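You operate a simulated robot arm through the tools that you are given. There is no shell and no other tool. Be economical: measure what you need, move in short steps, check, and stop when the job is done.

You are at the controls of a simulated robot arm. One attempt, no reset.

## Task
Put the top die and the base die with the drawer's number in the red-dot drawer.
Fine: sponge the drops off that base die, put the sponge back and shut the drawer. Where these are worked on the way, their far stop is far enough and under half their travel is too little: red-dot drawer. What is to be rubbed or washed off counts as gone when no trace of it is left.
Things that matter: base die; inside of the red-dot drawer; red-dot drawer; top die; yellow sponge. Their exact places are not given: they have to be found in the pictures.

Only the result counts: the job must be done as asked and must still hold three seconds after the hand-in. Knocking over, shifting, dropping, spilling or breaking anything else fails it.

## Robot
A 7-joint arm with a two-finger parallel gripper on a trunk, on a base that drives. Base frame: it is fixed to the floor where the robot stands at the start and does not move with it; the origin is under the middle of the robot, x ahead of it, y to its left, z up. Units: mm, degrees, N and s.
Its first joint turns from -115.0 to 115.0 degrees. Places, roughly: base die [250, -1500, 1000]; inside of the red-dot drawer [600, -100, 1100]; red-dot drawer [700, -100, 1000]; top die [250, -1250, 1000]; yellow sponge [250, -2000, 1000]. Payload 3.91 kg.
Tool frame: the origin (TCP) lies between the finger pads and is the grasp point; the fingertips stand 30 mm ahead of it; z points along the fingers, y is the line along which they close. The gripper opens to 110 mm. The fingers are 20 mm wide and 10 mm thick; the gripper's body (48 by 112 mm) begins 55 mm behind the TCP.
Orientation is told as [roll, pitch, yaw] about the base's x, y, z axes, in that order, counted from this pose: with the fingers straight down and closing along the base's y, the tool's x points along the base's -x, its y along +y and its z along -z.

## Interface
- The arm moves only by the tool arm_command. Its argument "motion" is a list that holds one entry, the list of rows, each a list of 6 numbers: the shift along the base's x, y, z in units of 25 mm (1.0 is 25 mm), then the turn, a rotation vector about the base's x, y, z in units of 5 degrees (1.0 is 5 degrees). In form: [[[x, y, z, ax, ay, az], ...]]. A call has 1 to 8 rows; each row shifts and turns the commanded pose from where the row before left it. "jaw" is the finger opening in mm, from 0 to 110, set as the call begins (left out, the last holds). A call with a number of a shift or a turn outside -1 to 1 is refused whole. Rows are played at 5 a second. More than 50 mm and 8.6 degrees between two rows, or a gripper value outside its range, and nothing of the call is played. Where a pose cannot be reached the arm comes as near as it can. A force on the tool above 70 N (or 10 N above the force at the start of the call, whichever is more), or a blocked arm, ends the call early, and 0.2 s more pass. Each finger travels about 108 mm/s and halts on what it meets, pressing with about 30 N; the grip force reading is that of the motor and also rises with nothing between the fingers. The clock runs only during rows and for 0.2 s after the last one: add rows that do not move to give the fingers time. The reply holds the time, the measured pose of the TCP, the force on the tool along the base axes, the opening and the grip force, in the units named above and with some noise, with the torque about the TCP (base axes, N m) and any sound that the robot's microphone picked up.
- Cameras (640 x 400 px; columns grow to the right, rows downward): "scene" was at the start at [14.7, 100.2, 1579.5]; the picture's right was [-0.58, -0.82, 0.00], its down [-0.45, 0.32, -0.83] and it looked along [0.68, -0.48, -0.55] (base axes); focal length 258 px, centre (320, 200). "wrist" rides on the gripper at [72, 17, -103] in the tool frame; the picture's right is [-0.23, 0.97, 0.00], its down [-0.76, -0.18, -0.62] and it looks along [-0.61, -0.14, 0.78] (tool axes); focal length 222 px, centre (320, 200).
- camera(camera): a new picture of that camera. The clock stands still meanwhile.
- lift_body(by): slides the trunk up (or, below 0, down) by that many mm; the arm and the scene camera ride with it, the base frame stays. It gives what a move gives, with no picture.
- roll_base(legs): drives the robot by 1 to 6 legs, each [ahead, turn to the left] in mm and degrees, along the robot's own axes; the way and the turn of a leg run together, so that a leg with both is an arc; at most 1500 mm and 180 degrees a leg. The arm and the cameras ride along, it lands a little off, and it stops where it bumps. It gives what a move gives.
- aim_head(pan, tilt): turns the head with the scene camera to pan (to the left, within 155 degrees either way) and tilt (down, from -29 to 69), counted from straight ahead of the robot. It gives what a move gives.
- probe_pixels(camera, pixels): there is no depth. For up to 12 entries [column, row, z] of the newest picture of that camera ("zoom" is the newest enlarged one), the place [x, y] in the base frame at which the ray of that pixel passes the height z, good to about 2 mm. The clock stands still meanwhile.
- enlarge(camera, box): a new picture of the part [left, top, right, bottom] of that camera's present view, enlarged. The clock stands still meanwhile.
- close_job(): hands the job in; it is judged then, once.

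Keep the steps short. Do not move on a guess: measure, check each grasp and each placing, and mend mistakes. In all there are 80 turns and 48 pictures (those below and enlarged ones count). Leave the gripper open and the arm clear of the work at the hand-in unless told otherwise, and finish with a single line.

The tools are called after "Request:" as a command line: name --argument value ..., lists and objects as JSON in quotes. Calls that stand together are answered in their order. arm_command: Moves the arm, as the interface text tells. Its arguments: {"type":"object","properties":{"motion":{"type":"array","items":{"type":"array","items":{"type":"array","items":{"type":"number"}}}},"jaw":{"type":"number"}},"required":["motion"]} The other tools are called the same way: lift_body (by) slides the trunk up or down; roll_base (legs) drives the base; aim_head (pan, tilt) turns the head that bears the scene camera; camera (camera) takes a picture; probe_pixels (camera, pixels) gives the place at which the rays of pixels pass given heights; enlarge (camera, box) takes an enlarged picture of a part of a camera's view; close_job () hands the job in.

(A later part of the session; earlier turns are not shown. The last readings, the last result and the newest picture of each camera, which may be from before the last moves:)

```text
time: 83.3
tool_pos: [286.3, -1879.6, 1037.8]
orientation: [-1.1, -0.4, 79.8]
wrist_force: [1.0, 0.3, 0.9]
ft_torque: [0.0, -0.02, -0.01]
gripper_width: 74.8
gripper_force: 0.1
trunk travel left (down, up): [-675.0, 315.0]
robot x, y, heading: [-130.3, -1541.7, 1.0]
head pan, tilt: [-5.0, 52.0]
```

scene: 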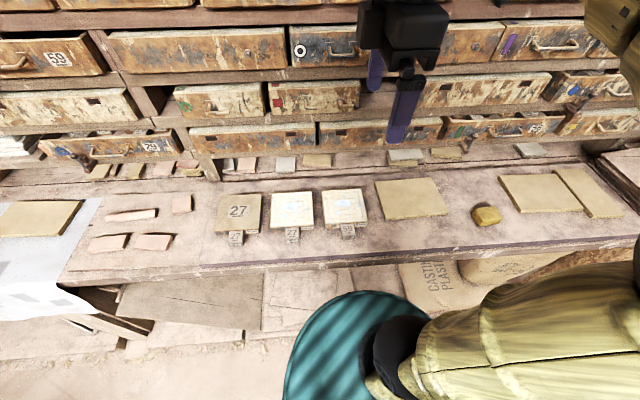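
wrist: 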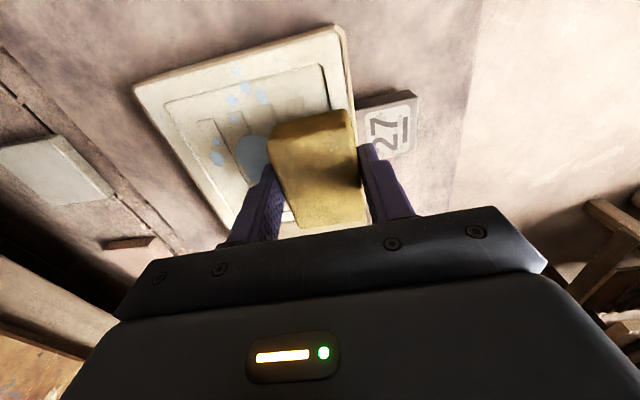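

Released. Now yaw back to 0 while moving toward the base die's handle block.

Request:
arm_command --motion '[[[0, 1, 0.5, 0, 0, -1], [0, 1, 0.5, 0, 0, -1], [0, 1, 0, 0, 0, -1], [0, 1, 0, 0, 0, -1], [0, 1, 0, 0, 0, -1], [0, 1, 0, 0, 0, -1], [0, 1, 0, 0, 0, -1], [0, 1, 0, 0, 0, -1]]]'

Request:
arm_command --motion '[[[0, 1, 0, 0, 0, -1], [0, 1, 0, 0, 0, -1], [0, 1, 0, 0, 0, -1], [0, 1, 0, 0, 0, -1], [0, 1, 0, 0, 0, -1], [0, 1, 0, 0, 0, -1], [0, 1, 0, 0, 0, -1], [0, 1, 0, 0, 0, -1]]]'

Request:
camera --camera "scene"

Request:
camera --camera "wrist"

```text
time: 85.1
tool_pos: [284.8, -1681.6, 1062.2]
orientation: [-1.1, -0.5, 39.8]
wrist_force: [1.0, 0.5, 0.2]
ft_torque: [-0.02, 0.01, -0.03]
gripper_width: 75.1
gripper_force: 0.0
trunk travel left (down, up): [-675.0, 315.0]
robot x, y, heading: [-131.7, -1539.2, 0.4]
head pan, tilt: [-5.0, 52.0]
```

```text
time: 86.9
tool_pos: [285.6, -1481.5, 1062.1]
orientation: [-1.3, -0.4, -0.3]
wrist_force: [-0.4, 0.3, 0.4]
ft_torque: [-0.01, -0.02, 0.03]
gripper_width: 75.1
gripper_force: 0.1
trunk travel left (down, up): [-675.0, 315.0]
robot x, y, heading: [-135.1, -1539.7, 0.7]
head pan, tilt: [-5.0, 52.0]
```

```text
23 pictures are left
```

scene: 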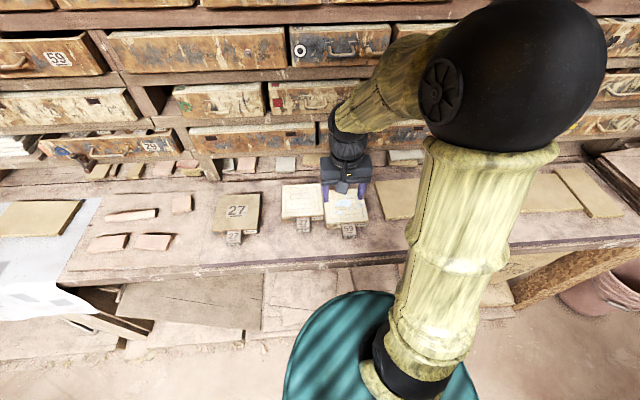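

```text
22 pictures are left
```

wrist: 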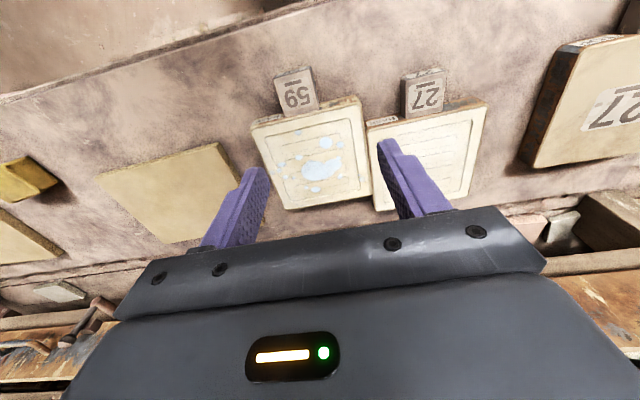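

I enlarge the handle block in the wrist view.

Request:
enlarge --camera "wrist" --box '[350, 50, 510, 150]'

```text
4.00 times, centred on (430, 100) of wrist
```

zoom: 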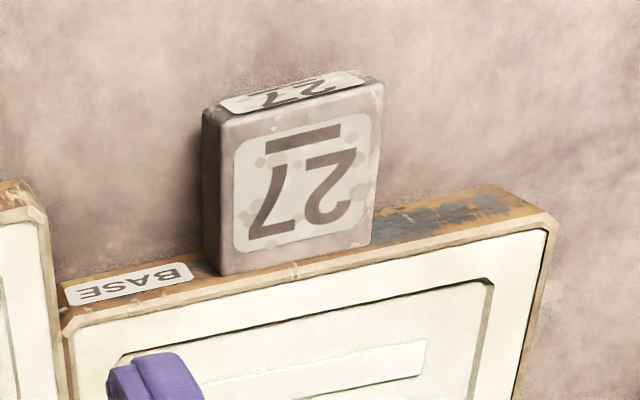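

Request:
probe_pixels --camera "zoom" --pixels '[[222, 132, 911], [380, 88, 911], [372, 243, 911], [222, 272, 911], [205, 110, 891], [352, 70, 891], [68, 335, 911], [550, 225, 911], [45, 222, 911], [372, 243, 916]]'

```text
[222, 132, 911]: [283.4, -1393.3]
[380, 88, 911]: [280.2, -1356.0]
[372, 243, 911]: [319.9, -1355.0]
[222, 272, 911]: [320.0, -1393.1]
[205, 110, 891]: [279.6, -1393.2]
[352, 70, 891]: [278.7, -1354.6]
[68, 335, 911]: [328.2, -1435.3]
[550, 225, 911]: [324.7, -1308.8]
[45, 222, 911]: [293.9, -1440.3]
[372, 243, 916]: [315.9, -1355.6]
```

Handle block: x 280–320, y -1393..-1355, z 891–911. Move above (305,-1374), then down to TCP 924.

Request:
arm_command --motion '[[[0.2, 1, 0, 0, 0, 0], [0.2, 1, 0, 0, 0, 0], [0.2, 1, 0, 0, 0, 0], [0.18, 1, 0, 0, 0, 0], [0, 0.3, -1, 0, 0, 0], [0, 0, -1, 0, 0, 0], [0, 0, -1, 0, 0, 0], [0, 0, 0, 0, 0, 0]]]'

Request:
arm_command --motion '[[[0, 0, -1, 0, 0, 0], [0, 0, -1, 0, 0, 0], [0, 0, -0.5, 0, 0, 0], [0, 0, 0, 0, 0, 0]]]'

```text
time: 88.7
tool_pos: [305.0, -1375.1, 987.9]
orientation: [-1.1, -0.5, 0.0]
wrist_force: [0.0, -0.6, -0.5]
ft_torque: [-0.02, 0.02, -0.01]
gripper_width: 74.9
gripper_force: 0.1
trunk travel left (down, up): [-675.0, 315.0]
robot x, y, heading: [-128.6, -1539.9, 0.7]
head pan, tilt: [-5.0, 52.0]
```

```text
time: 89.7
tool_pos: [303.4, -1373.8, 924.7]
orientation: [-1.1, -0.4, -0.1]
wrist_force: [0.1, -0.3, -0.1]
ft_torque: [0.01, 0.03, -0.01]
gripper_width: 74.6
gripper_force: 0.1
trunk travel left (down, up): [-675.0, 315.0]
robot x, y, heading: [-135.3, -1543.0, 0.7]
head pan, tilt: [-5.0, 52.0]
```

Request:
arm_command --motion '[[[0, 0, 0, 0, 0, 0], [0, 0, 0, 0, 0, 0], [0, 0, 0, 0, 0, 0]]]' --jaw 0

Request:
arm_command --motion '[[[0, 0.2, 0, 0, 0, 0], [0, 0.3, 0, 0, 0, 0], [0, 0, 0.3, 0, 0, 0], [0, 0, 0.5, 0, 0, 0], [0, 0, 0.8, 0, 0, 0], [0, 0, 0, 0, 0, 0]]]'

Request:
camera --camera "wrist"

```text
time: 90.5
tool_pos: [305.6, -1373.9, 925.7]
orientation: [-1.2, -0.5, -0.2]
wrist_force: [-1.2, -0.2, 0.1]
ft_torque: [0.36, -0.12, 0.23]
gripper_width: 40.1
gripper_force: 29.5
trunk travel left (down, up): [-675.0, 315.0]
robot x, y, heading: [-134.2, -1540.5, 0.6]
head pan, tilt: [-5.0, 52.0]
```

```text
time: 91.9
tool_pos: [305.0, -1362.3, 964.8]
orientation: [-1.2, -0.3, -0.1]
wrist_force: [0.3, 0.0, -6.4]
ft_torque: [0.03, 0.45, 0.02]
gripper_width: 39.9
gripper_force: 30.4
trunk travel left (down, up): [-675.0, 315.0]
robot x, y, heading: [-129.3, -1538.1, 0.2]
head pan, tilt: [-5.0, 52.0]
```

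```text
20 pictures are left
```

wrist: 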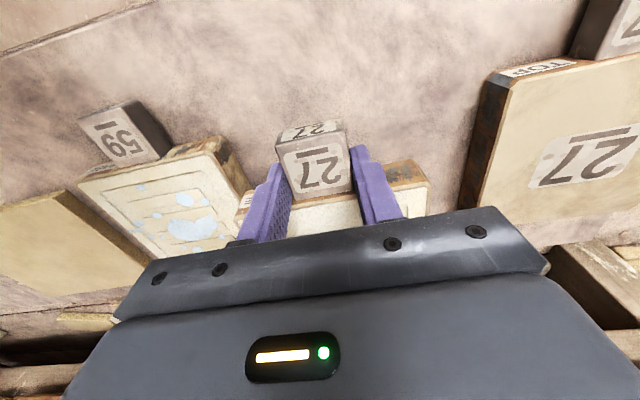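

Lifted (6.4 N, torque 0.45 N·m, grip 40 mm). Raise further and check the tilt in the scene view.

Request:
arm_command --motion '[[[0, 0, 1, 0, 0, 0], [0, 0, 1, 0, 0, 0], [0, 0, 1, 0, 0, 0], [0, 0, 1, 0, 0, 0], [0, 0, 1, 0, 0, 0], [0, 0, 1, 0, 0, 0], [0, 0, 1, 0, 0, 0], [0, 0, 1, 0, 0, 0]]]'

Request:
aim_head --pan 15 --tilt 40

Request:
camera --camera "scene"

```text
time: 93.7
tool_pos: [304.0, -1363.9, 1166.4]
orientation: [-1.0, -0.4, -0.1]
wrist_force: [-0.6, -1.8, -6.3]
ft_torque: [0.01, 0.39, -0.02]
gripper_width: 39.9
gripper_force: 29.8
trunk travel left (down, up): [-675.0, 315.0]
robot x, y, heading: [-131.9, -1538.8, 0.7]
head pan, tilt: [-5.0, 52.0]
```

```text
time: 94.5
tool_pos: [304.9, -1362.6, 1164.6]
orientation: [-1.2, -0.3, -0.2]
wrist_force: [0.0, 0.0, -5.7]
ft_torque: [-0.01, 0.41, 0.0]
gripper_width: 39.8
gripper_force: 30.3
trunk travel left (down, up): [-675.0, 315.0]
robot x, y, heading: [-132.1, -1537.5, 0.5]
head pan, tilt: [15.0, 40.0]
```

```text
19 pictures are left
```

scene: 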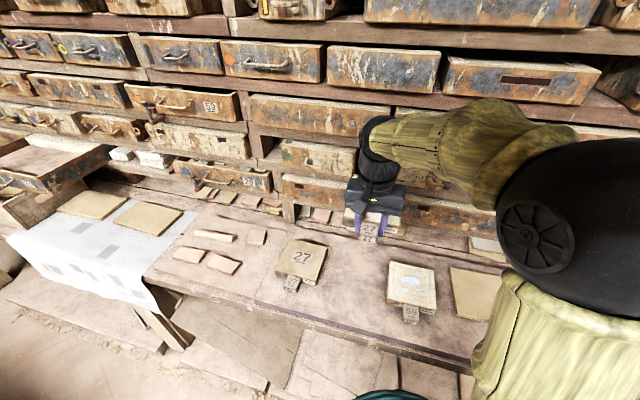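

Die is held level. Retract and raise, then drive: turn left, go 1150, turn right.

Request:
arm_command --motion '[[[-0.6, 0, 0.6, 0, 0, 0], [-0.6, 0, 0.6, 0, 0, 0], [-0.6, 0, 0.6, 0, 0, 0], [-0.6, 0, 0.6, 0, 0, 0], [0, 0, 0, 0, 0, 0]]]'

Request:
roll_base --legs '[[0, 89.5], [1150, 0], [0, -90]]'

Request:
aim_head --pan 22 --tilt 42

Request:
camera --camera "scene"

```text
time: 95.7
tool_pos: [244.9, -1362.8, 1224.7]
orientation: [-1.2, -0.4, -0.1]
wrist_force: [0.6, 0.3, -6.1]
ft_torque: [-0.03, 0.44, 0.0]
gripper_width: 39.8
gripper_force: 29.7
trunk travel left (down, up): [-675.0, 315.0]
robot x, y, heading: [-131.9, -1542.2, 0.3]
head pan, tilt: [15.0, 40.0]
```

```text
time: 109.2
tool_pos: [213.6, -209.7, 1224.7]
orientation: [-1.1, -0.4, 0.7]
wrist_force: [-0.2, -0.1, -5.3]
ft_torque: [0.0, 0.45, 0.0]
gripper_width: 39.8
gripper_force: 29.9
trunk travel left (down, up): [-675.0, 315.0]
robot x, y, heading: [-161.2, -390.2, 1.4]
head pan, tilt: [15.0, 40.0]
```

```text
time: 109.9
tool_pos: [212.7, -209.3, 1224.8]
orientation: [-1.1, -0.4, 0.7]
wrist_force: [-0.7, 0.1, -5.9]
ft_torque: [-0.01, 0.4, -0.01]
gripper_width: 39.6
gripper_force: 29.9
trunk travel left (down, up): [-675.0, 315.0]
robot x, y, heading: [-159.5, -390.5, 1.5]
head pan, tilt: [22.0, 42.0]
```

```text
18 pictures are left
```

scene: 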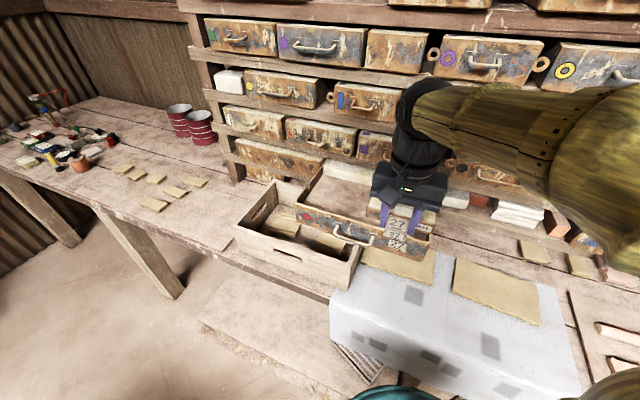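

I enlarge the drawer and probe its rim corners.

Request:
enlarge --camera "scene" --box '[280, 150, 440, 250]'

```text
4.00 times, centred on (360, 200) of scene
```

zoom: 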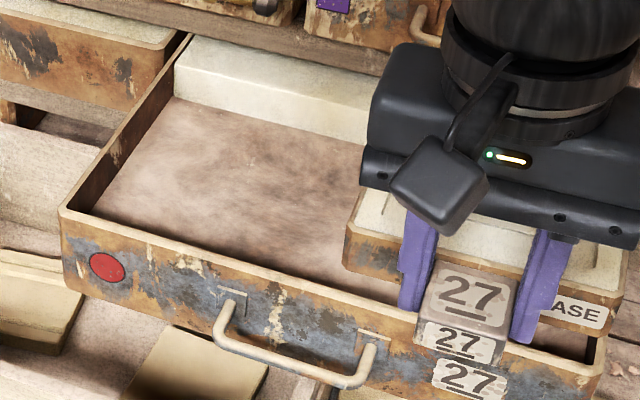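

Request:
probe_pixels --camera "zoom" --pixels '[[60, 208, 1085], [600, 370, 1085], [190, 38, 1085], [72, 206, 1085], [95, 213, 1020], [172, 97, 1020], [370, 140, 1020], [172, 97, 1010], [290, 375, 1047], [95, 213, 1010]]'

```text
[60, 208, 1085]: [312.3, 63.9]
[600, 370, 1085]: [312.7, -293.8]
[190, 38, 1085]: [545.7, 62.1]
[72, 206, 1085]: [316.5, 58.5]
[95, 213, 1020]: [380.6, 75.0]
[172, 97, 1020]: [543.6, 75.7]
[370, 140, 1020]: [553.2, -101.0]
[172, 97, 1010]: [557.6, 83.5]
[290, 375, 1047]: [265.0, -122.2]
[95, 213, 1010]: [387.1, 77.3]
```

Drawer interior about x 322–510, y -288..57. Target TCP (354,-205). Move forward at height, then lower in steps.

Request:
arm_command --motion '[[[0.8, 0.04, 0, 0, 0, 0], [0.8, 0.04, 0, 0, 0, 0], [0.8, 0.04, 0, 0, 0, 0], [0.8, 0.04, 0, 0, 0, 0], [0.8, 0, 0, 0, 0, 0], [0.8, 0, 0, 0, 0, 0], [0.84, 0, 0, 0, 0, 0], [0, 0, 0, 0, 0, 0]]]'

Request:
arm_command --motion '[[[0, 0, -1, 0, 0, 0], [0, 0, -1, 0, 0, 0], [0, 0, -1, 0, 0, 0], [0, 0, -0.6, 0, 0, 0], [0, 0, 0, 0, 0, 0]]]'

Request:
enlarge --camera "scene" --box '[280, 150, 440, 250]'

```text
time: 111.6
tool_pos: [335.6, -201.0, 1225.2]
orientation: [-1.3, 1.7, 1.0]
wrist_force: [-39.1, -0.5, -7.3]
ft_torque: [0.07, 1.34, -1.34]
gripper_width: 40.0
gripper_force: 29.6
trunk travel left (down, up): [-675.0, 315.0]
robot x, y, heading: [-161.2, -392.9, 1.5]
head pan, tilt: [22.0, 42.0]
stopped in row 8: the force on the tool passed its limit (the readings are from after the stop); the commanded pose is now the measured one
```

```text
time: 112.8
tool_pos: [345.9, -203.0, 1133.1]
orientation: [-1.4, 0.9, 0.8]
wrist_force: [-1.7, -0.1, -5.7]
ft_torque: [-0.05, 0.37, 0.04]
gripper_width: 39.8
gripper_force: 30.3
trunk travel left (down, up): [-675.0, 315.0]
robot x, y, heading: [-162.0, -392.6, 1.5]
head pan, tilt: [22.0, 42.0]
```

```text
4.00 times, centred on (360, 200) of scene
```

zoom: 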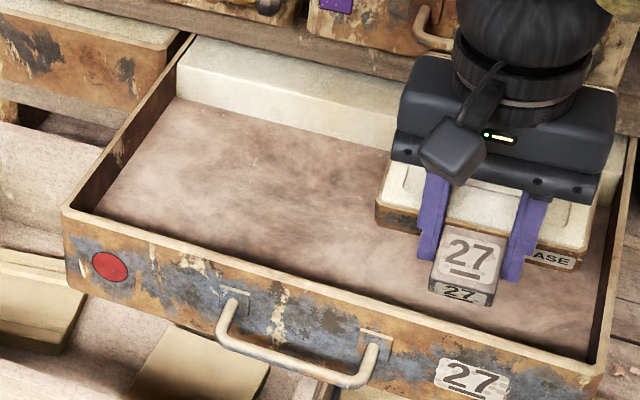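

Something stiff was touched (probably the plate's far edge against the upper shelf board); now free. I probe the shelf edge above the drawer's back and the plate's position.

Request:
probe_pixels --camera "zoom" --pixels '[[290, 50, 1090], [290, 20, 1100], [290, 20, 1090], [435, 285, 1098], [435, 252, 1118], [500, 265, 1118], [380, 208, 1118], [590, 255, 1118], [388, 162, 1118], [436, 30, 1140]]'

Request:
camera --camera "wrist"

```text
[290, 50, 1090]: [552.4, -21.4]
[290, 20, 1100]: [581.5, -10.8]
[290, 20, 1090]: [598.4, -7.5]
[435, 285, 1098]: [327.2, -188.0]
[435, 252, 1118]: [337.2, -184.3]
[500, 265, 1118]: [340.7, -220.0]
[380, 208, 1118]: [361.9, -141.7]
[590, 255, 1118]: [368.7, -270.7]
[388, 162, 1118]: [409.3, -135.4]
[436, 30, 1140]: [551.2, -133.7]
```

```text
15 pictures are left
```

wrist: 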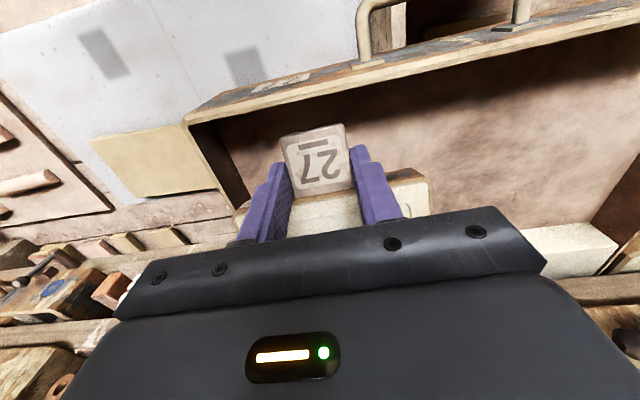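

The plate seems fine in the grip. Nudge +6 mm in x and lower slowly to feel the floor.

Request:
arm_command --motion '[[[0.24, 0, -0.4, 0, 0, 0], [0, 0, -0.4, 0, 0, 0], [0, 0, -0.4, 0, 0, 0], [0, 0, -0.4, 0, 0, 0], [0, 0, -0.2, 0, 0, 0], [0, 0, 0, 0, 0, 0]]]'

```text
time: 114.2
tool_pos: [352.8, -201.5, 1088.5]
orientation: [-1.2, 1.0, 0.8]
wrist_force: [1.6, 2.9, 21.7]
ft_torque: [0.37, 0.4, -0.52]
gripper_width: 39.8
gripper_force: 30.1
trunk travel left (down, up): [-675.0, 315.0]
robot x, y, heading: [-162.5, -392.4, 1.6]
head pan, tilt: [22.0, 42.0]
```

Contact at TCP 1088 (22 N up). I check what it rests on.

Request:
enlarge --camera "scene" --box '[330, 170, 440, 250]'

```text
5.00 times, centred on (385, 210) of scene
```

zoom: 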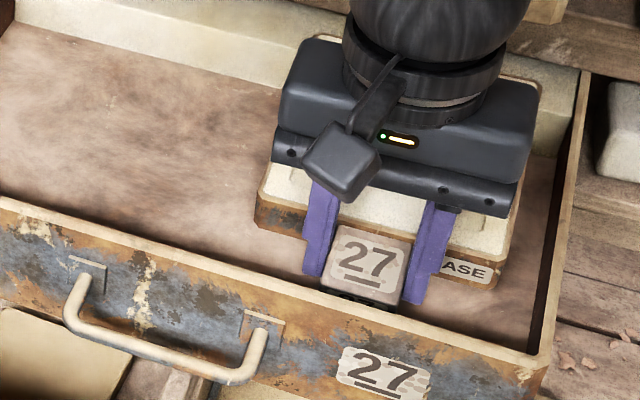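

Request:
probe_pixels --camera "zoom" --pixels '[[540, 85, 1075], [510, 245, 1075], [258, 192, 1075], [280, 92, 1045], [280, 92, 1030], [570, 150, 1030], [575, 72, 1085], [540, 345, 1085], [525, 340, 1045], [525, 340, 1030], [330, 225, 1075], [412, 243, 1075]]'

```text
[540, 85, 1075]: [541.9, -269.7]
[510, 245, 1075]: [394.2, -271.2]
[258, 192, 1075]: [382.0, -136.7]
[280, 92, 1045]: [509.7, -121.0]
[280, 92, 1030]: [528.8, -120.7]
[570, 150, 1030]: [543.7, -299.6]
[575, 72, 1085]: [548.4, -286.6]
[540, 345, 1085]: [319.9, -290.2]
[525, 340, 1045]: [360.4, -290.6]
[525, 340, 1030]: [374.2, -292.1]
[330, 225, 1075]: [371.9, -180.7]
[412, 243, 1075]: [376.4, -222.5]
```

The plate looks pitched up (~8°) at its far end, with handle touching the drawer floor (~1048). I rotate the tool about +y 8° to level the die, raising slightly.

Request:
arm_command --motion '[[[0, 0, 0.2, 0, 0, 0], [0, 0, 0.05, 0, 0.8, 0], [0, 0, 0, 0, 0.8, 0], [0, 0, 0, 0, 0, 0]]]'

Request:
camera --camera "wrist"

```text
time: 115.2
tool_pos: [352.7, -201.4, 1094.1]
orientation: [-1.2, 9.2, 0.9]
wrist_force: [-0.1, -0.2, -6.0]
ft_torque: [0.03, 0.43, 0.02]
gripper_width: 39.6
gripper_force: 29.8
trunk travel left (down, up): [-675.0, 315.0]
robot x, y, heading: [-162.9, -389.2, 1.5]
head pan, tilt: [22.0, 42.0]
```

```text
13 pictures are left
```

wrist: 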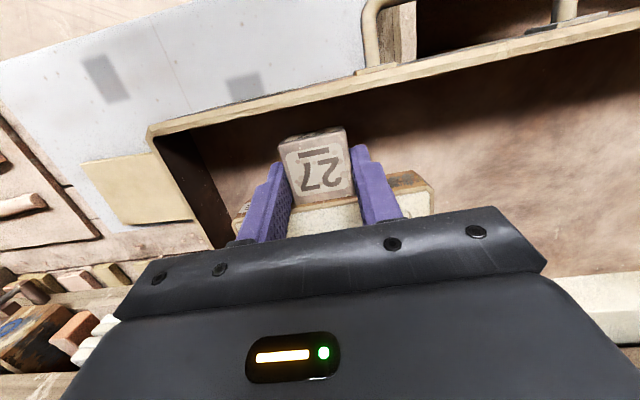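

Lower gently to the floor.

Request:
arm_command --motion '[[[0, 0, -0.15, 0, 0, 0], [0, 0, -0.15, 0, 0, 0], [0, 0, 0, 0, 0, 0]]]'

Request:
arm_command --motion '[[[0, 0, -0.15, 0, 0, 0], [0, 0, -0.1, 0, 0, 0], [0, 0, 0, 0, 0, 0]]]'

```text
time: 116.0
tool_pos: [353.1, -203.3, 1087.8]
orientation: [-1.0, 8.9, 0.8]
wrist_force: [3.6, 1.3, 18.1]
ft_torque: [0.67, -0.05, -0.25]
gripper_width: 40.1
gripper_force: 30.1
trunk travel left (down, up): [-675.0, 315.0]
robot x, y, heading: [-162.0, -389.9, 1.1]
head pan, tilt: [22.0, 42.0]
```

```text
time: 116.8
tool_pos: [352.3, -202.0, 1086.9]
orientation: [-0.7, 8.3, 0.8]
wrist_force: [8.0, 2.4, 58.5]
ft_torque: [1.61, -0.4, -0.1]
gripper_width: 39.7
gripper_force: 29.8
trunk travel left (down, up): [-675.0, 315.0]
robot x, y, heading: [-161.0, -389.2, 1.3]
head pan, tilt: [22.0, 42.0]
```

Flat contact on the floor. Relieve 1.5 mm and open the jaw.

Request:
arm_command --motion '[[[0, 0, 0.12, 0, 0, 0], [0, 0, 0, 0, 0, 0]]]'

Request:
arm_command --motion '[[[0, 0, 0, 0, 0, 0], [0, 0, 0, 0, 0, 0], [-0.1, 0, 0.6, 0, 0, 0], [-0.1, 0, 1, 0, 0, 0], [-0.1, 0, 1, 0, -0.8, 0], [-0.6, 0, 1, 0, -0.8, 0], [-1, 0, 1, 0, 0, 0], [-1, 0, 1, 0, 0, 0]]]' --jaw 62

Request:
arm_command --motion '[[[-1, -1, 0.5, 0, 0, 0], [-1, -1, 0, 0, 0, 0], [0, -1, 0, 0, 0, 0], [0, -1, 0, 0, 0, 0], [0, 0, 0, 0, 0, 0]]]'

Request:
camera --camera "scene"

```text
time: 117.4
tool_pos: [352.2, -203.0, 1087.2]
orientation: [-0.9, 8.7, 0.9]
wrist_force: [8.5, 3.7, 45.3]
ft_torque: [1.76, -0.17, -0.2]
gripper_width: 39.8
gripper_force: 30.0
trunk travel left (down, up): [-675.0, 315.0]
robot x, y, heading: [-164.8, -390.2, 1.6]
head pan, tilt: [22.0, 42.0]
```

```text
time: 119.2
tool_pos: [278.6, -202.5, 1223.7]
orientation: [-1.4, 1.2, 0.8]
wrist_force: [0.3, 0.7, 0.5]
ft_torque: [0.0, -0.02, 0.01]
gripper_width: 61.9
gripper_force: 0.1
trunk travel left (down, up): [-675.0, 315.0]
robot x, y, heading: [-159.4, -395.2, 1.2]
head pan, tilt: [22.0, 42.0]
```

```text
time: 120.4
tool_pos: [230.8, -301.5, 1237.0]
orientation: [-1.3, 1.3, 0.8]
wrist_force: [0.3, 0.8, 0.6]
ft_torque: [0.0, 0.01, -0.02]
gripper_width: 61.9
gripper_force: 0.1
trunk travel left (down, up): [-675.0, 315.0]
robot x, y, heading: [-160.3, -392.5, 1.6]
head pan, tilt: [22.0, 42.0]
```

```text
12 pictures are left
```

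scene: 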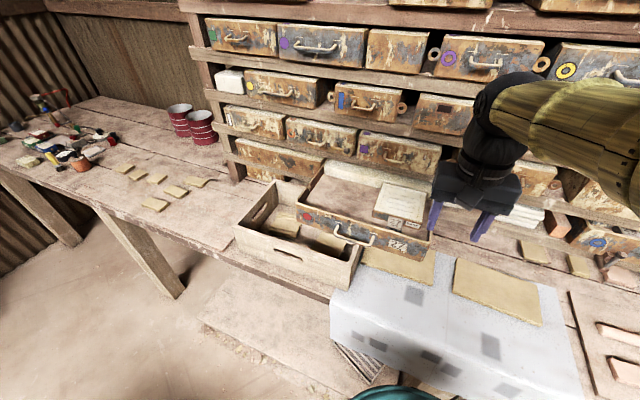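

Request:
enlarge --camera "scene" --box '[310, 70, 450, 260]'

```text
2.11 times, centred on (380, 165) of scene
```

zoom: 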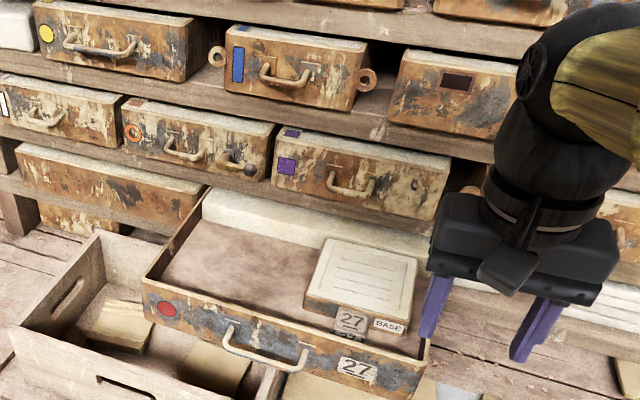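

Die is in the drawer, clean. I probe where it lies and what might have been touched at z≈1200.

Request:
probe_pixels --camera "zoom" --pixels '[[325, 240, 1070], [418, 262, 1070], [306, 293, 1070], [408, 318, 1070], [388, 122, 1195], [352, 110, 1195], [372, 78, 1230], [330, 318, 1070], [380, 140, 1185], [275, 182, 1105], [436, 217, 1105]]'

```text
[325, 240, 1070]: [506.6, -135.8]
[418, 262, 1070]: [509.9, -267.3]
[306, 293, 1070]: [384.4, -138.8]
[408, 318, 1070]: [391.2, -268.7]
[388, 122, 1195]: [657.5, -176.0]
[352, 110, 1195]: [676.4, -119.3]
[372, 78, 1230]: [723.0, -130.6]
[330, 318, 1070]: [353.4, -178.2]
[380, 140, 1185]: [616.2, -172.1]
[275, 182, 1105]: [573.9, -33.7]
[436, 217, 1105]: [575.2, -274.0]
```

The base die sits flat at x 385–508, y -268..-138 plus handle. Now fetch the top die: turn right, drive 950, turn back left.

Request:
roll_base --legs '[[0, -91], [950, 0], [0, 90]]'

Request:
arm_command --motion '[[[0, 0, -1, 0, 0, 0], [0, 0, -1, 0, 0, 0], [0, 0, -1, 0, 0, 0], [0, 0, -1, 0, 0, 0], [0, 0, -1, 0, 0, 0], [0, 0, -1, 0, 0, 0], [0, 0, 0, 0, 0, 0]]]' --jaw 75

Request:
camera --camera "wrist"

```text
time: 133.1
tool_pos: [243.6, -1261.9, 1237.3]
orientation: [-1.4, 1.0, -0.2]
wrist_force: [0.5, -0.5, 0.0]
ft_torque: [0.04, 0.01, -0.03]
gripper_width: 61.9
gripper_force: 0.0
trunk travel left (down, up): [-675.0, 315.0]
robot x, y, heading: [-147.4, -1344.0, 0.6]
head pan, tilt: [22.0, 42.0]
```

```text
time: 134.7
tool_pos: [244.2, -1261.9, 1086.8]
orientation: [-1.3, 1.0, -0.2]
wrist_force: [-0.6, -0.8, -1.4]
ft_torque: [-0.03, -0.01, 0.04]
gripper_width: 75.1
gripper_force: 0.1
trunk travel left (down, up): [-675.0, 315.0]
robot x, y, heading: [-147.9, -1343.2, 0.3]
head pan, tilt: [22.0, 42.0]
```

```text
10 pictures are left
```

wrist: 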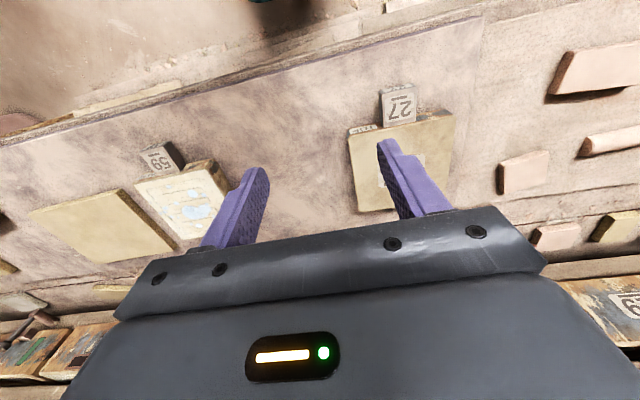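

Request:
probe_pixels --camera "wrist" --pixels '[[383, 96, 911], [416, 89, 911], [416, 119, 911], [386, 126, 911], [349, 136, 911], [453, 114, 911], [349, 136, 915]]'

```text
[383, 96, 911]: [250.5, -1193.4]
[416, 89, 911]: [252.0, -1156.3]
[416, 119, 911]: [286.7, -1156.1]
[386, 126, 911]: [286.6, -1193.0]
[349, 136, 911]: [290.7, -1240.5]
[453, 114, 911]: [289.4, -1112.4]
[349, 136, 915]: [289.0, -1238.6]
```

Handle: x 250–288, y -1193..-1156. Go above (274,-1175), then down to 924.

Request:
arm_command --motion '[[[0.4, 1, -0.5, 0, 0, 0], [0.4, 1, -0.5, 0, 0, 0], [0.4, 1, -0.5, 0, 0, 0], [0, 0.47, -0.5, 0, -0.2, 0], [0, 0, -1, 0, 0, 0], [0, 0, 0, 0, 0, 0]]]'

Request:
camera --camera "wrist"

```text
time: 136.1
tool_pos: [273.3, -1174.9, 1011.9]
orientation: [-1.3, 0.2, -0.1]
wrist_force: [-0.2, 0.0, -0.7]
ft_torque: [0.04, 0.02, 0.0]
gripper_width: 74.8
gripper_force: 0.1
trunk travel left (down, up): [-675.0, 315.0]
robot x, y, heading: [-148.5, -1346.1, 0.5]
head pan, tilt: [22.0, 42.0]
```

```text
9 pictures are left
```

wrist: 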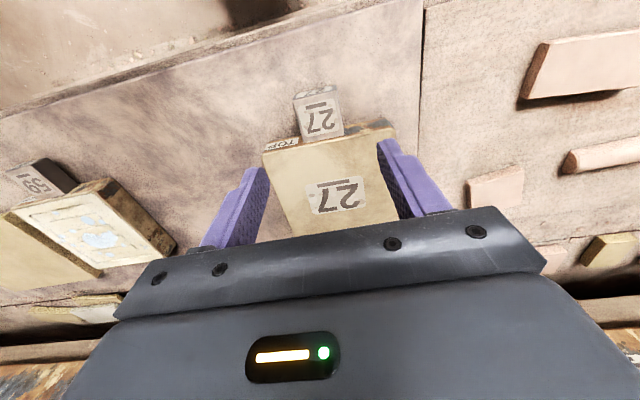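

Aligned. Descend 88 mm and close.

Request:
arm_command --motion '[[[0, 0, -1, 0, 0, 0], [0, 0, -1, 0, 0, 0], [0, 0, -1, 0, 0, 0], [0, 0, -0.5, 0, 0, 0], [0, 0, 0, 0, 0, 0]]]'

Request:
arm_command --motion '[[[0, 0, 0, 0, 0, 0], [0, 0, 0, 0, 0, 0], [0, 0, 0, 0, 0, 0]]]' --jaw 0

Request:
arm_command --motion '[[[0, 0, 0.4, 0, 0, 0], [0, 0, 0.6, 0, 0, 0], [0, 0, 1, 0, 0, 0], [0, 0, 1, 0, 0, 0], [0, 0, 1, 0, 0, 0], [0, 0, 1, 0, 0, 0], [0, 0, 1, 0, 0, 0], [0, 0, 0, 0, 0, 0]]]'

```text
time: 137.2
tool_pos: [274.5, -1175.8, 925.1]
orientation: [-1.3, 0.1, -0.1]
wrist_force: [0.6, 0.3, 0.2]
ft_torque: [-0.01, -0.03, 0.01]
gripper_width: 75.0
gripper_force: 0.1
trunk travel left (down, up): [-675.0, 315.0]
robot x, y, heading: [-147.8, -1343.1, 0.4]
head pan, tilt: [22.0, 42.0]
```

```text
time: 138.1
tool_pos: [274.8, -1174.9, 925.6]
orientation: [-1.2, 0.2, -0.3]
wrist_force: [-0.6, -0.8, -0.4]
ft_torque: [0.26, 0.01, -0.18]
gripper_width: 40.0
gripper_force: 29.6
trunk travel left (down, up): [-675.0, 315.0]
robot x, y, heading: [-146.9, -1345.8, 0.3]
head pan, tilt: [22.0, 42.0]
```

```text
time: 139.8
tool_pos: [275.0, -1175.5, 1074.3]
orientation: [-1.3, 0.2, -0.2]
wrist_force: [0.4, 0.6, -7.0]
ft_torque: [0.0, 0.41, -0.01]
gripper_width: 40.0
gripper_force: 30.5
trunk travel left (down, up): [-675.0, 315.0]
robot x, y, heading: [-149.8, -1343.3, 0.5]
head pan, tilt: [22.0, 42.0]
```

Held (7 N). Raise, retract, drive back.

Request:
arm_command --motion '[[[-0.5, 0, 1, 0, 0, 0], [-0.5, 0, 1, 0, 0, 0], [-0.5, 0, 1, 0, 0, 0], [-0.5, 0, 1, 0, 0, 0], [-0.3, 0, 1, 0, 0, 0], [0, 0, 1, 0, 0, 0], [0, 0, 0, 0, 0, 0]]]'

Request:
roll_base --legs '[[0, 89.5], [950, 0], [0, -90]]'

Request:
enlarge --camera "scene" --box '[280, 110, 440, 260]'

```text
time: 141.4
tool_pos: [217.5, -1175.7, 1224.1]
orientation: [-1.3, 0.2, -0.2]
wrist_force: [-0.3, -0.9, -5.0]
ft_torque: [0.03, 0.41, 0.05]
gripper_width: 39.8
gripper_force: 30.3
trunk travel left (down, up): [-675.0, 315.0]
robot x, y, heading: [-146.9, -1344.5, 0.6]
head pan, tilt: [22.0, 42.0]
```

```text
time: 154.1
tool_pos: [219.9, -230.2, 1223.5]
orientation: [-1.3, 0.2, -1.7]
wrist_force: [0.0, 0.8, -5.2]
ft_torque: [-0.01, 0.45, 0.0]
gripper_width: 39.7
gripper_force: 30.1
trunk travel left (down, up): [-675.0, 315.0]
robot x, y, heading: [-150.7, -391.9, -1.0]
head pan, tilt: [22.0, 42.0]
```

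```text
2.67 times, centred on (360, 185) of scene
```

zoom: 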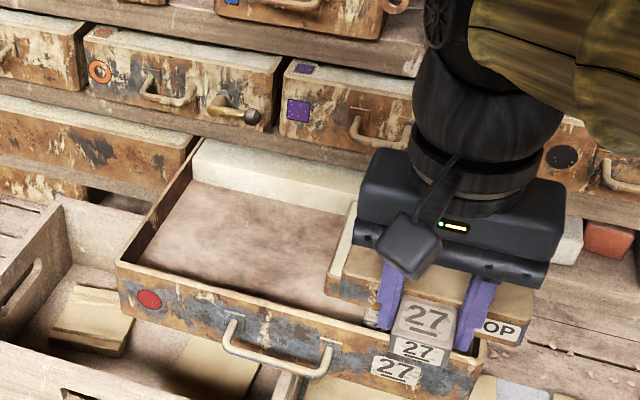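

Probe the lever knob, then move left to y≈-45 levelling the tool.

Request:
probe_pixels --camera "zoom" --pixels '[[252, 117, 1130], [252, 117, 1150], [215, 105, 1150], [360, 128, 1150]]'

Request:
arm_command --motion '[[[0, 0.93, 0, 0.26, 0, 0.34], [0, 0.93, 0, 0, 0, 0], [0, 0.93, 0, 0, 0, 0], [0, 0.93, 0, 0, 0, 0], [0, 0.93, 0, 0, 0, 0], [0, 0.93, 0, 0, 0, 0], [0, 0.93, 0, 0, 0, 0], [0, 0.9, 0, 0, 0, 0]]]'

Request:
arm_command --motion '[[[0.5, 0, -0.9, 0, 0, 0], [0.5, 0, -0.9, 0, 0, 0], [0.5, 0, -0.9, 0, 0, 0], [0.5, 0, -0.8, 0, 0, 0], [0.5, 0, -0.2, 0, 0, 0], [0, 0, 0, 0, 0, 0]]]'

```text
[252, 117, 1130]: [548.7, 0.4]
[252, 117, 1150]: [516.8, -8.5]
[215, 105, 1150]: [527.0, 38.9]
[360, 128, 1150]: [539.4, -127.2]
```

```text
time: 155.9
tool_pos: [220.9, -43.8, 1222.9]
orientation: [0.0, 0.3, 0.0]
wrist_force: [0.4, 0.2, -6.7]
ft_torque: [-0.03, 0.43, 0.01]
gripper_width: 39.8
gripper_force: 30.0
trunk travel left (down, up): [-675.0, 315.0]
robot x, y, heading: [-147.3, -389.5, -0.9]
head pan, tilt: [22.0, 42.0]
```

```text
time: 157.3
tool_pos: [282.8, -46.1, 1130.8]
orientation: [0.0, 0.3, 0.0]
wrist_force: [0.0, 0.2, -5.8]
ft_torque: [0.01, 0.44, 0.02]
gripper_width: 39.7
gripper_force: 30.2
trunk travel left (down, up): [-675.0, 315.0]
robot x, y, heading: [-146.0, -390.1, -1.1]
head pan, tilt: [22.0, 42.0]
```

Forward 74 mm at this height.

Request:
arm_command --motion '[[[0.6, 0, 0, 0, 0, 0], [0.6, 0, 0, 0, 0, 0], [0.6, 0, 0, 0, 0, 0], [0.6, 0, 0, 0, 0, 0], [0.56, 0, 0, 0, 0, 0], [0, 0, 0, 0, 0, 0]]]'

Request:
enlarge --camera "scene" --box '[280, 140, 440, 250]'

```text
time: 158.7
tool_pos: [359.7, -46.4, 1131.7]
orientation: [-0.1, 0.1, 0.0]
wrist_force: [0.3, -0.8, -6.3]
ft_torque: [0.0, 0.4, -0.01]
gripper_width: 39.8
gripper_force: 30.2
trunk travel left (down, up): [-675.0, 315.0]
robot x, y, heading: [-145.7, -392.0, -1.1]
head pan, tilt: [22.0, 42.0]
```

```text
3.64 times, centred on (360, 195) of scene
```

zoom: 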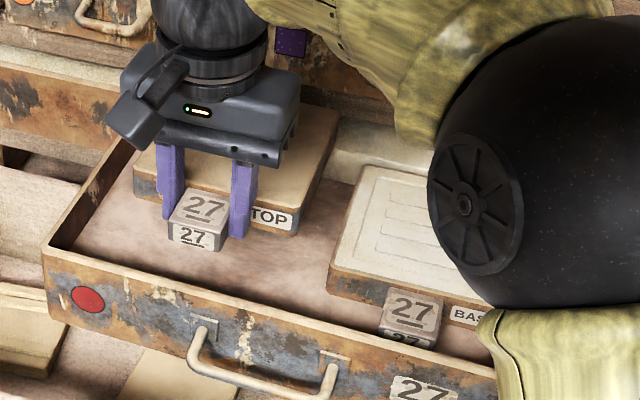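

Well over the drawer with clearance. Lower slowly.

Request:
arm_command --motion '[[[0, 0, -0.5, 0, 0, 0], [0, 0, -0.5, 0, 0, 0], [0, 0, -0.5, 0, 0, 0], [0, 0, -0.15, 0, 0, 0], [0, 0, 0, 0, 0, 0]]]'

```text
time: 159.9
tool_pos: [357.4, -46.4, 1090.3]
orientation: [0.1, 0.0, 0.0]
wrist_force: [2.1, 1.4, 5.4]
ft_torque: [-0.16, -1.11, 0.11]
gripper_width: 39.8
gripper_force: 30.0
trunk travel left (down, up): [-675.0, 315.0]
robot x, y, heading: [-145.6, -393.8, -1.1]
head pan, tilt: [22.0, 42.0]
```

Far edge touches first; lower 3 mm more.

Request:
arm_command --motion '[[[0, 0, -0.12, 0, 0, 0], [0, 0, 0, 0, 0, 0]]]'

```text
time: 160.5
tool_pos: [356.1, -46.0, 1090.7]
orientation: [0.3, -0.1, 0.1]
wrist_force: [7.9, 4.2, 28.9]
ft_torque: [-0.48, 0.4, -0.01]
gripper_width: 40.1
gripper_force: 29.9
trunk travel left (down, up): [-675.0, 315.0]
robot x, y, heading: [-147.4, -391.5, -1.1]
head pan, tilt: [22.0, 42.0]
```

Seated flat now (contact under the handle too). Relieve, release and rise.

Request:
arm_command --motion '[[[0, 0, 0.06, 0, 0, 0], [0, 0, 0, 0, 0, 0]]]'

Request:
arm_command --motion '[[[0, 0, 0, 0, 0, 0], [0, 0, 0, 0, 0, 0], [0, 0, 0.6, 0, 0, 0], [0, 0, 1, 0, 0, 0], [-0.6, 0, 1, 0, 0, 0], [-1, 0, 1, 0, 0, 0], [-1, 0, 1, 0, 0, 0], [-1, 0, 1, 0, 0, 0]]]' --jaw 62

Request:
arm_command --motion '[[[-1, 0, 0, 0, 0, 0], [-1, -1, 0, 0, 0, 0], [0, -1, 0, 0, 0, 0], [0, -1, 0, 0, 0, 0], [0, 0, 0, 0, 0, 0]]]' --jaw 0

Request:
enlarge --camera "scene" --box '[280, 110, 460, 260]'

```text
time: 161.1
tool_pos: [356.4, -46.1, 1090.0]
orientation: [0.2, 0.0, 0.1]
wrist_force: [8.4, 4.8, 27.0]
ft_torque: [-0.33, -0.94, -0.01]
gripper_width: 40.1
gripper_force: 29.8
trunk travel left (down, up): [-675.0, 315.0]
robot x, y, heading: [-147.4, -392.9, -1.3]
head pan, tilt: [22.0, 42.0]
```

```text
time: 162.9
tool_pos: [266.9, -47.0, 1229.7]
orientation: [0.0, 0.3, 0.0]
wrist_force: [0.5, -0.3, -0.1]
ft_torque: [0.0, -0.02, -0.01]
gripper_width: 62.1
gripper_force: 0.0
trunk travel left (down, up): [-675.0, 315.0]
robot x, y, heading: [-146.0, -390.2, -1.0]
head pan, tilt: [22.0, 42.0]
```

```text
time: 164.1
tool_pos: [217.5, -119.3, 1229.3]
orientation: [0.2, 0.2, 0.0]
wrist_force: [0.4, 0.1, -0.4]
ft_torque: [0.01, 0.02, 0.03]
gripper_width: 0.0
gripper_force: 30.4
trunk travel left (down, up): [-675.0, 315.0]
robot x, y, heading: [-148.6, -390.3, -0.9]
head pan, tilt: [22.0, 42.0]
```

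```text
2.67 times, centred on (370, 185) of scene
```

zoom: 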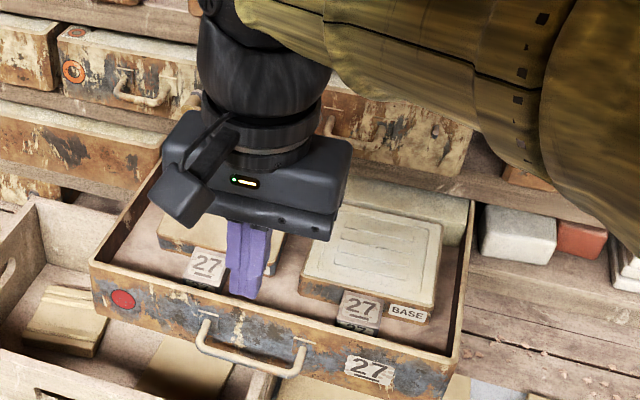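

Both dies are in the drawer. Now to shut: yaw 90, tilt 20° below horizontal with closed fingers, and push the face at y≈-195 (right of the handle).

Request:
arm_command --motion '[[[0, -0.4, 0, 0, 0, 1], [0, -0.4, 0, 0, 0, 1], [0, -0.4, 0, 0, 0, 1], [0, -0.4, 0, 0, 0, 1], [0, -0.4, 0, 0, 0, 1], [0, -0.4, 0, 0, 0, 1], [0, -0.3, 0, 0, 0, 1], [0, -0.3, 0, 0, 0, 1]]]'

Request:
arm_command --motion '[[[0, 0, 0, 0, 0, 1], [0, 0, 0, 0, 0, 1], [0, 0, 0, 0, 0, 1], [0, 0, 0, 0, 0, 1], [0, 0, 0, 0, 0, 1], [0, 0, 0, 0, 0, 1], [0, 0, 0, 0, 0, 1], [0, 0, 0, 0, 0, 1]]]'

Request:
arm_command --motion '[[[0, 0, 0, 0, 0, 1], [0, 0, 0, 0, 0, 1], [0, 0, 0, 0, -1, 0], [0, 0, 0, 0, -1, 0], [0, 0, 0, 0, -1, 0], [0, 0, 0, 0, -1, 0], [0, 0, 0, 0, -1, 0], [0, 0, 0, 0, -1, 0]]]'

Request:
arm_command --motion '[[[0.2, 0, 0, 0, -1, 0], [0.2, 0, 0, 0, -1, 0], [0.2, 0, 0, 0, -1, 0], [0.2, 0, 0, 0, -1, 0], [0.2, 0, 0, 0, -1, 0], [0.2, 0, 0, 0, -1, 0], [0, 0, 0, 0, -1, 0], [0, 0, 0, 0, -1, 0]]]'

```text
time: 165.9
tool_pos: [217.5, -195.8, 1227.9]
orientation: [0.1, 0.1, 40.1]
wrist_force: [-0.3, -0.4, -0.1]
ft_torque: [0.03, 0.02, -0.03]
gripper_width: 0.2
gripper_force: 30.0
trunk travel left (down, up): [-675.0, 315.0]
robot x, y, heading: [-148.3, -392.1, -1.3]
head pan, tilt: [22.0, 42.0]
```

```text
time: 167.7
tool_pos: [218.3, -196.6, 1228.9]
orientation: [0.0, 0.2, 80.1]
wrist_force: [0.0, -1.1, -0.2]
ft_torque: [0.02, 0.03, 0.01]
gripper_width: 0.0
gripper_force: 29.8
trunk travel left (down, up): [-675.0, 315.0]
robot x, y, heading: [-147.9, -390.2, -0.9]
head pan, tilt: [22.0, 42.0]
```

```text
time: 169.5
tool_pos: [216.9, -194.9, 1228.0]
orientation: [-30.1, 0.2, 90.0]
wrist_force: [0.4, 0.8, 0.4]
ft_torque: [0.0, 0.0, 0.0]
gripper_width: 0.3
gripper_force: 29.7
trunk travel left (down, up): [-675.0, 315.0]
robot x, y, heading: [-149.5, -390.7, -0.7]
head pan, tilt: [22.0, 42.0]
```

```text
time: 171.3
tool_pos: [249.0, -194.7, 1228.4]
orientation: [-70.0, 0.1, 89.9]
wrist_force: [0.1, -0.6, -0.1]
ft_torque: [0.01, 0.03, 0.0]
gripper_width: 0.0
gripper_force: 30.5
trunk travel left (down, up): [-675.0, 315.0]
robot x, y, heading: [-150.9, -385.7, -1.1]
head pan, tilt: [22.0, 42.0]
```

Now lower to z≈1055 in front of the face.

Request:
arm_command --motion '[[[0, 0, -1, 0, 0, 0], [0, 0, -1, 0, 0, 0], [0, 0, -1, 0, 0, 0], [0, 0, -1, 0, 0, 0], [0, 0, -1, 0, 0, 0], [0, 0, -1, 0, 0, 0], [0, 0, -0.9, 0, 0, 0], [0, 0, 0, 0, 0, 0]]]'

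Request:
camera --camera "wrist"

```text
time: 173.1
tool_pos: [267.3, -168.6, 1077.0]
orientation: [-71.2, -0.3, 89.7]
wrist_force: [0.3, -4.5, 56.8]
ft_torque: [0.32, -1.46, -0.12]
gripper_width: 0.1
gripper_force: 29.9
out of reach, approached as far as the arm can: row 3, 4, 5, 6, 7
trunk travel left (down, up): [-675.0, 315.0]
robot x, y, heading: [-149.1, -390.9, -1.5]
head pan, tilt: [22.0, 42.0]
```

```text
5 pictures are left
```

wrist: 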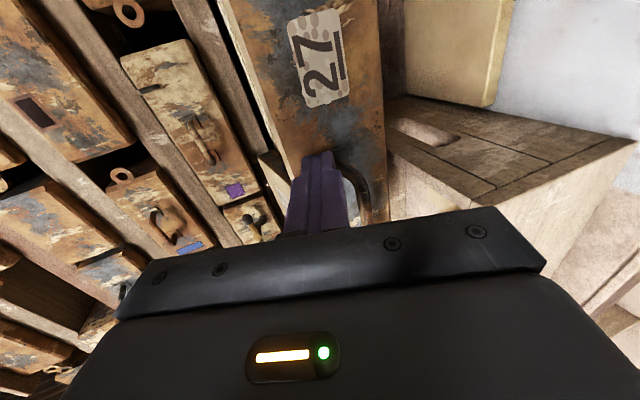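

The arm could not reach so near and drifted onto the handle bar (57 N). I raise and go to the left side of the handle (y≈-30), which is farther from the robot.

Request:
arm_command --motion '[[[-0.2, 0, 1, 0, 0, 0], [-0.2, 0, 1, 0, 0, 0], [0, 0, 1, 0, 0, 0], [0, 0, 1, 0, 0, 0], [0, 0, 0, 0, 0, 0]]]'

```text
time: 174.3
tool_pos: [258.4, -166.1, 1168.6]
orientation: [-69.9, 0.0, 89.9]
wrist_force: [-0.1, 0.1, -0.6]
ft_torque: [0.0, 0.0, -0.02]
gripper_width: 0.1
gripper_force: 30.3
trunk travel left (down, up): [-675.0, 315.0]
robot x, y, heading: [-146.3, -385.8, -1.3]
head pan, tilt: [22.0, 42.0]
```

Request:
arm_command --motion '[[[-0.1, 0.9, 0, 0, 0, 0], [-0.1, 0.9, 0, 0, 0, 0], [-0.1, 0.9, 0, 0, 0, 0], [-0.1, 0.9, 0, 0, 0, 0], [0, 0.9, 0, 0, 0, 0], [0, 0.9, 0, 0, 0, 0], [0, 0, 0, 0, 0, 0]]]'

Request:
arm_command --motion '[[[0, 0, -1, 0, 0, 0], [0, 0, -1, 0, 0, 0], [0, 0, -1, 0, 0, 0], [0, 0, -1, 0, 0, 0], [0, 0, -0.5, 0, 0, 0], [0, 0, 0, 0, 0, 0]]]'

```text
time: 175.9
tool_pos: [247.7, -30.9, 1168.9]
orientation: [-69.9, 0.0, 89.8]
wrist_force: [-0.5, 1.4, -0.1]
ft_torque: [0.01, -0.01, -0.02]
gripper_width: 0.1
gripper_force: 30.0
trunk travel left (down, up): [-675.0, 315.0]
robot x, y, heading: [-147.8, -390.1, -1.1]
head pan, tilt: [22.0, 42.0]
```

```text
time: 177.3
tool_pos: [247.6, -32.9, 1056.3]
orientation: [-69.9, 0.1, 89.8]
wrist_force: [0.1, -0.5, 1.0]
ft_torque: [0.02, -0.01, 0.02]
gripper_width: 0.0
gripper_force: 30.0
trunk travel left (down, up): [-675.0, 315.0]
robot x, y, heading: [-148.4, -391.0, -1.2]
head pan, tilt: [22.0, 42.0]
```

Reached. Push along +x.

Request:
arm_command --motion '[[[0.6, 0, 0, 0, 0, 0], [0.6, 0, 0, 0, 0, 0], [0.6, 0, 0, 0, 0, 0], [0.6, 0, 0, 0, 0, 0], [0.6, 0, 0, 0, 0, 0], [0.6, 0, 0, 0, 0, 0], [0.6, 0, 0, 0, 0, 0], [0.6, 0, 0, 0, 0, 0]]]'

```text
time: 179.1
tool_pos: [369.3, -32.8, 1057.3]
orientation: [-70.0, 0.1, 89.8]
wrist_force: [-8.5, -2.9, -11.8]
ft_torque: [0.16, 0.41, 0.11]
gripper_width: 0.0
gripper_force: 29.8
trunk travel left (down, up): [-675.0, 315.0]
robot x, y, heading: [-148.7, -390.9, -1.0]
head pan, tilt: [22.0, 42.0]
```

Smooth (8 N). Continue.

Request:
arm_command --motion '[[[0.6, 0, 0, 0, 0, 0], [0.6, 0, 0, 0, 0, 0], [0.6, 0, 0, 0, 0, 0], [0.6, 0, 0, 0, 0, 0], [0.6, 0, 0, 0, 0, 0], [0.6, 0, 0, 0, 0, 0], [0.6, 0, 0, 0, 0, 0], [0.6, 0, 0, 0, 0, 0]]]'

Request:
enlarge --camera "scene" --box '[260, 100, 460, 240]'

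```text
time: 180.9
tool_pos: [480.0, -33.0, 1056.7]
orientation: [-70.0, 0.1, 89.9]
wrist_force: [-49.0, -11.6, -8.0]
ft_torque: [-0.02, 0.33, -0.35]
gripper_width: 0.0
gripper_force: 30.3
trunk travel left (down, up): [-675.0, 315.0]
robot x, y, heading: [-151.9, -389.9, -0.9]
head pan, tilt: [22.0, 42.0]
```

```text
2.86 times, centred on (360, 170) of scene
```

zoom: 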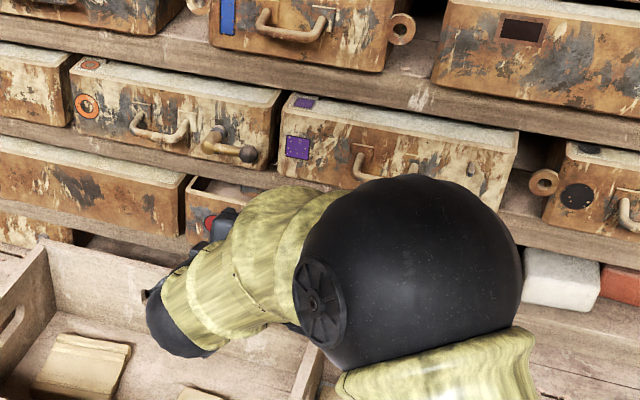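

Resistance 49 N with the face at ≈512, about its initial place. I push a few mm more to tell stop from friction.

Request:
arm_command --motion '[[[0.12, 0, 0, 0, 0, 0], [0, 0, 0, 0, 0, 0], [0, 0, 0, 0, 0, 0], [0, 0, 0, 0, 0, 0]]]'

Request:
probe_pixels --camera "zoom" --pixels '[[188, 188, 1085], [187, 178, 1085], [187, 240, 1010], [187, 240, 1000], [190, 172, 1085], [175, 243, 1000], [280, 178, 1105]]'

```text
time: 181.8
tool_pos: [480.1, -32.4, 1057.6]
orientation: [-69.6, 0.1, 90.2]
wrist_force: [-37.7, -11.7, 11.9]
ft_torque: [0.04, -0.27, -0.45]
gripper_width: 0.0
gripper_force: 29.8
trunk travel left (down, up): [-675.0, 315.0]
robot x, y, heading: [-145.1, -390.2, -1.0]
head pan, tilt: [22.0, 42.0]
stopped in row 4: the force on the tool passed its limit (the readings are from after the stop); the commanded pose is now the measured one
```

```text
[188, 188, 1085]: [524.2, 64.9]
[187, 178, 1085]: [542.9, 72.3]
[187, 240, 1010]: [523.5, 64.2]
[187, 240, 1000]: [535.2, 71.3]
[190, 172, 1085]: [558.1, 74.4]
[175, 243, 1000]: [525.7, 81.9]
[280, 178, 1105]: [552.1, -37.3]
```

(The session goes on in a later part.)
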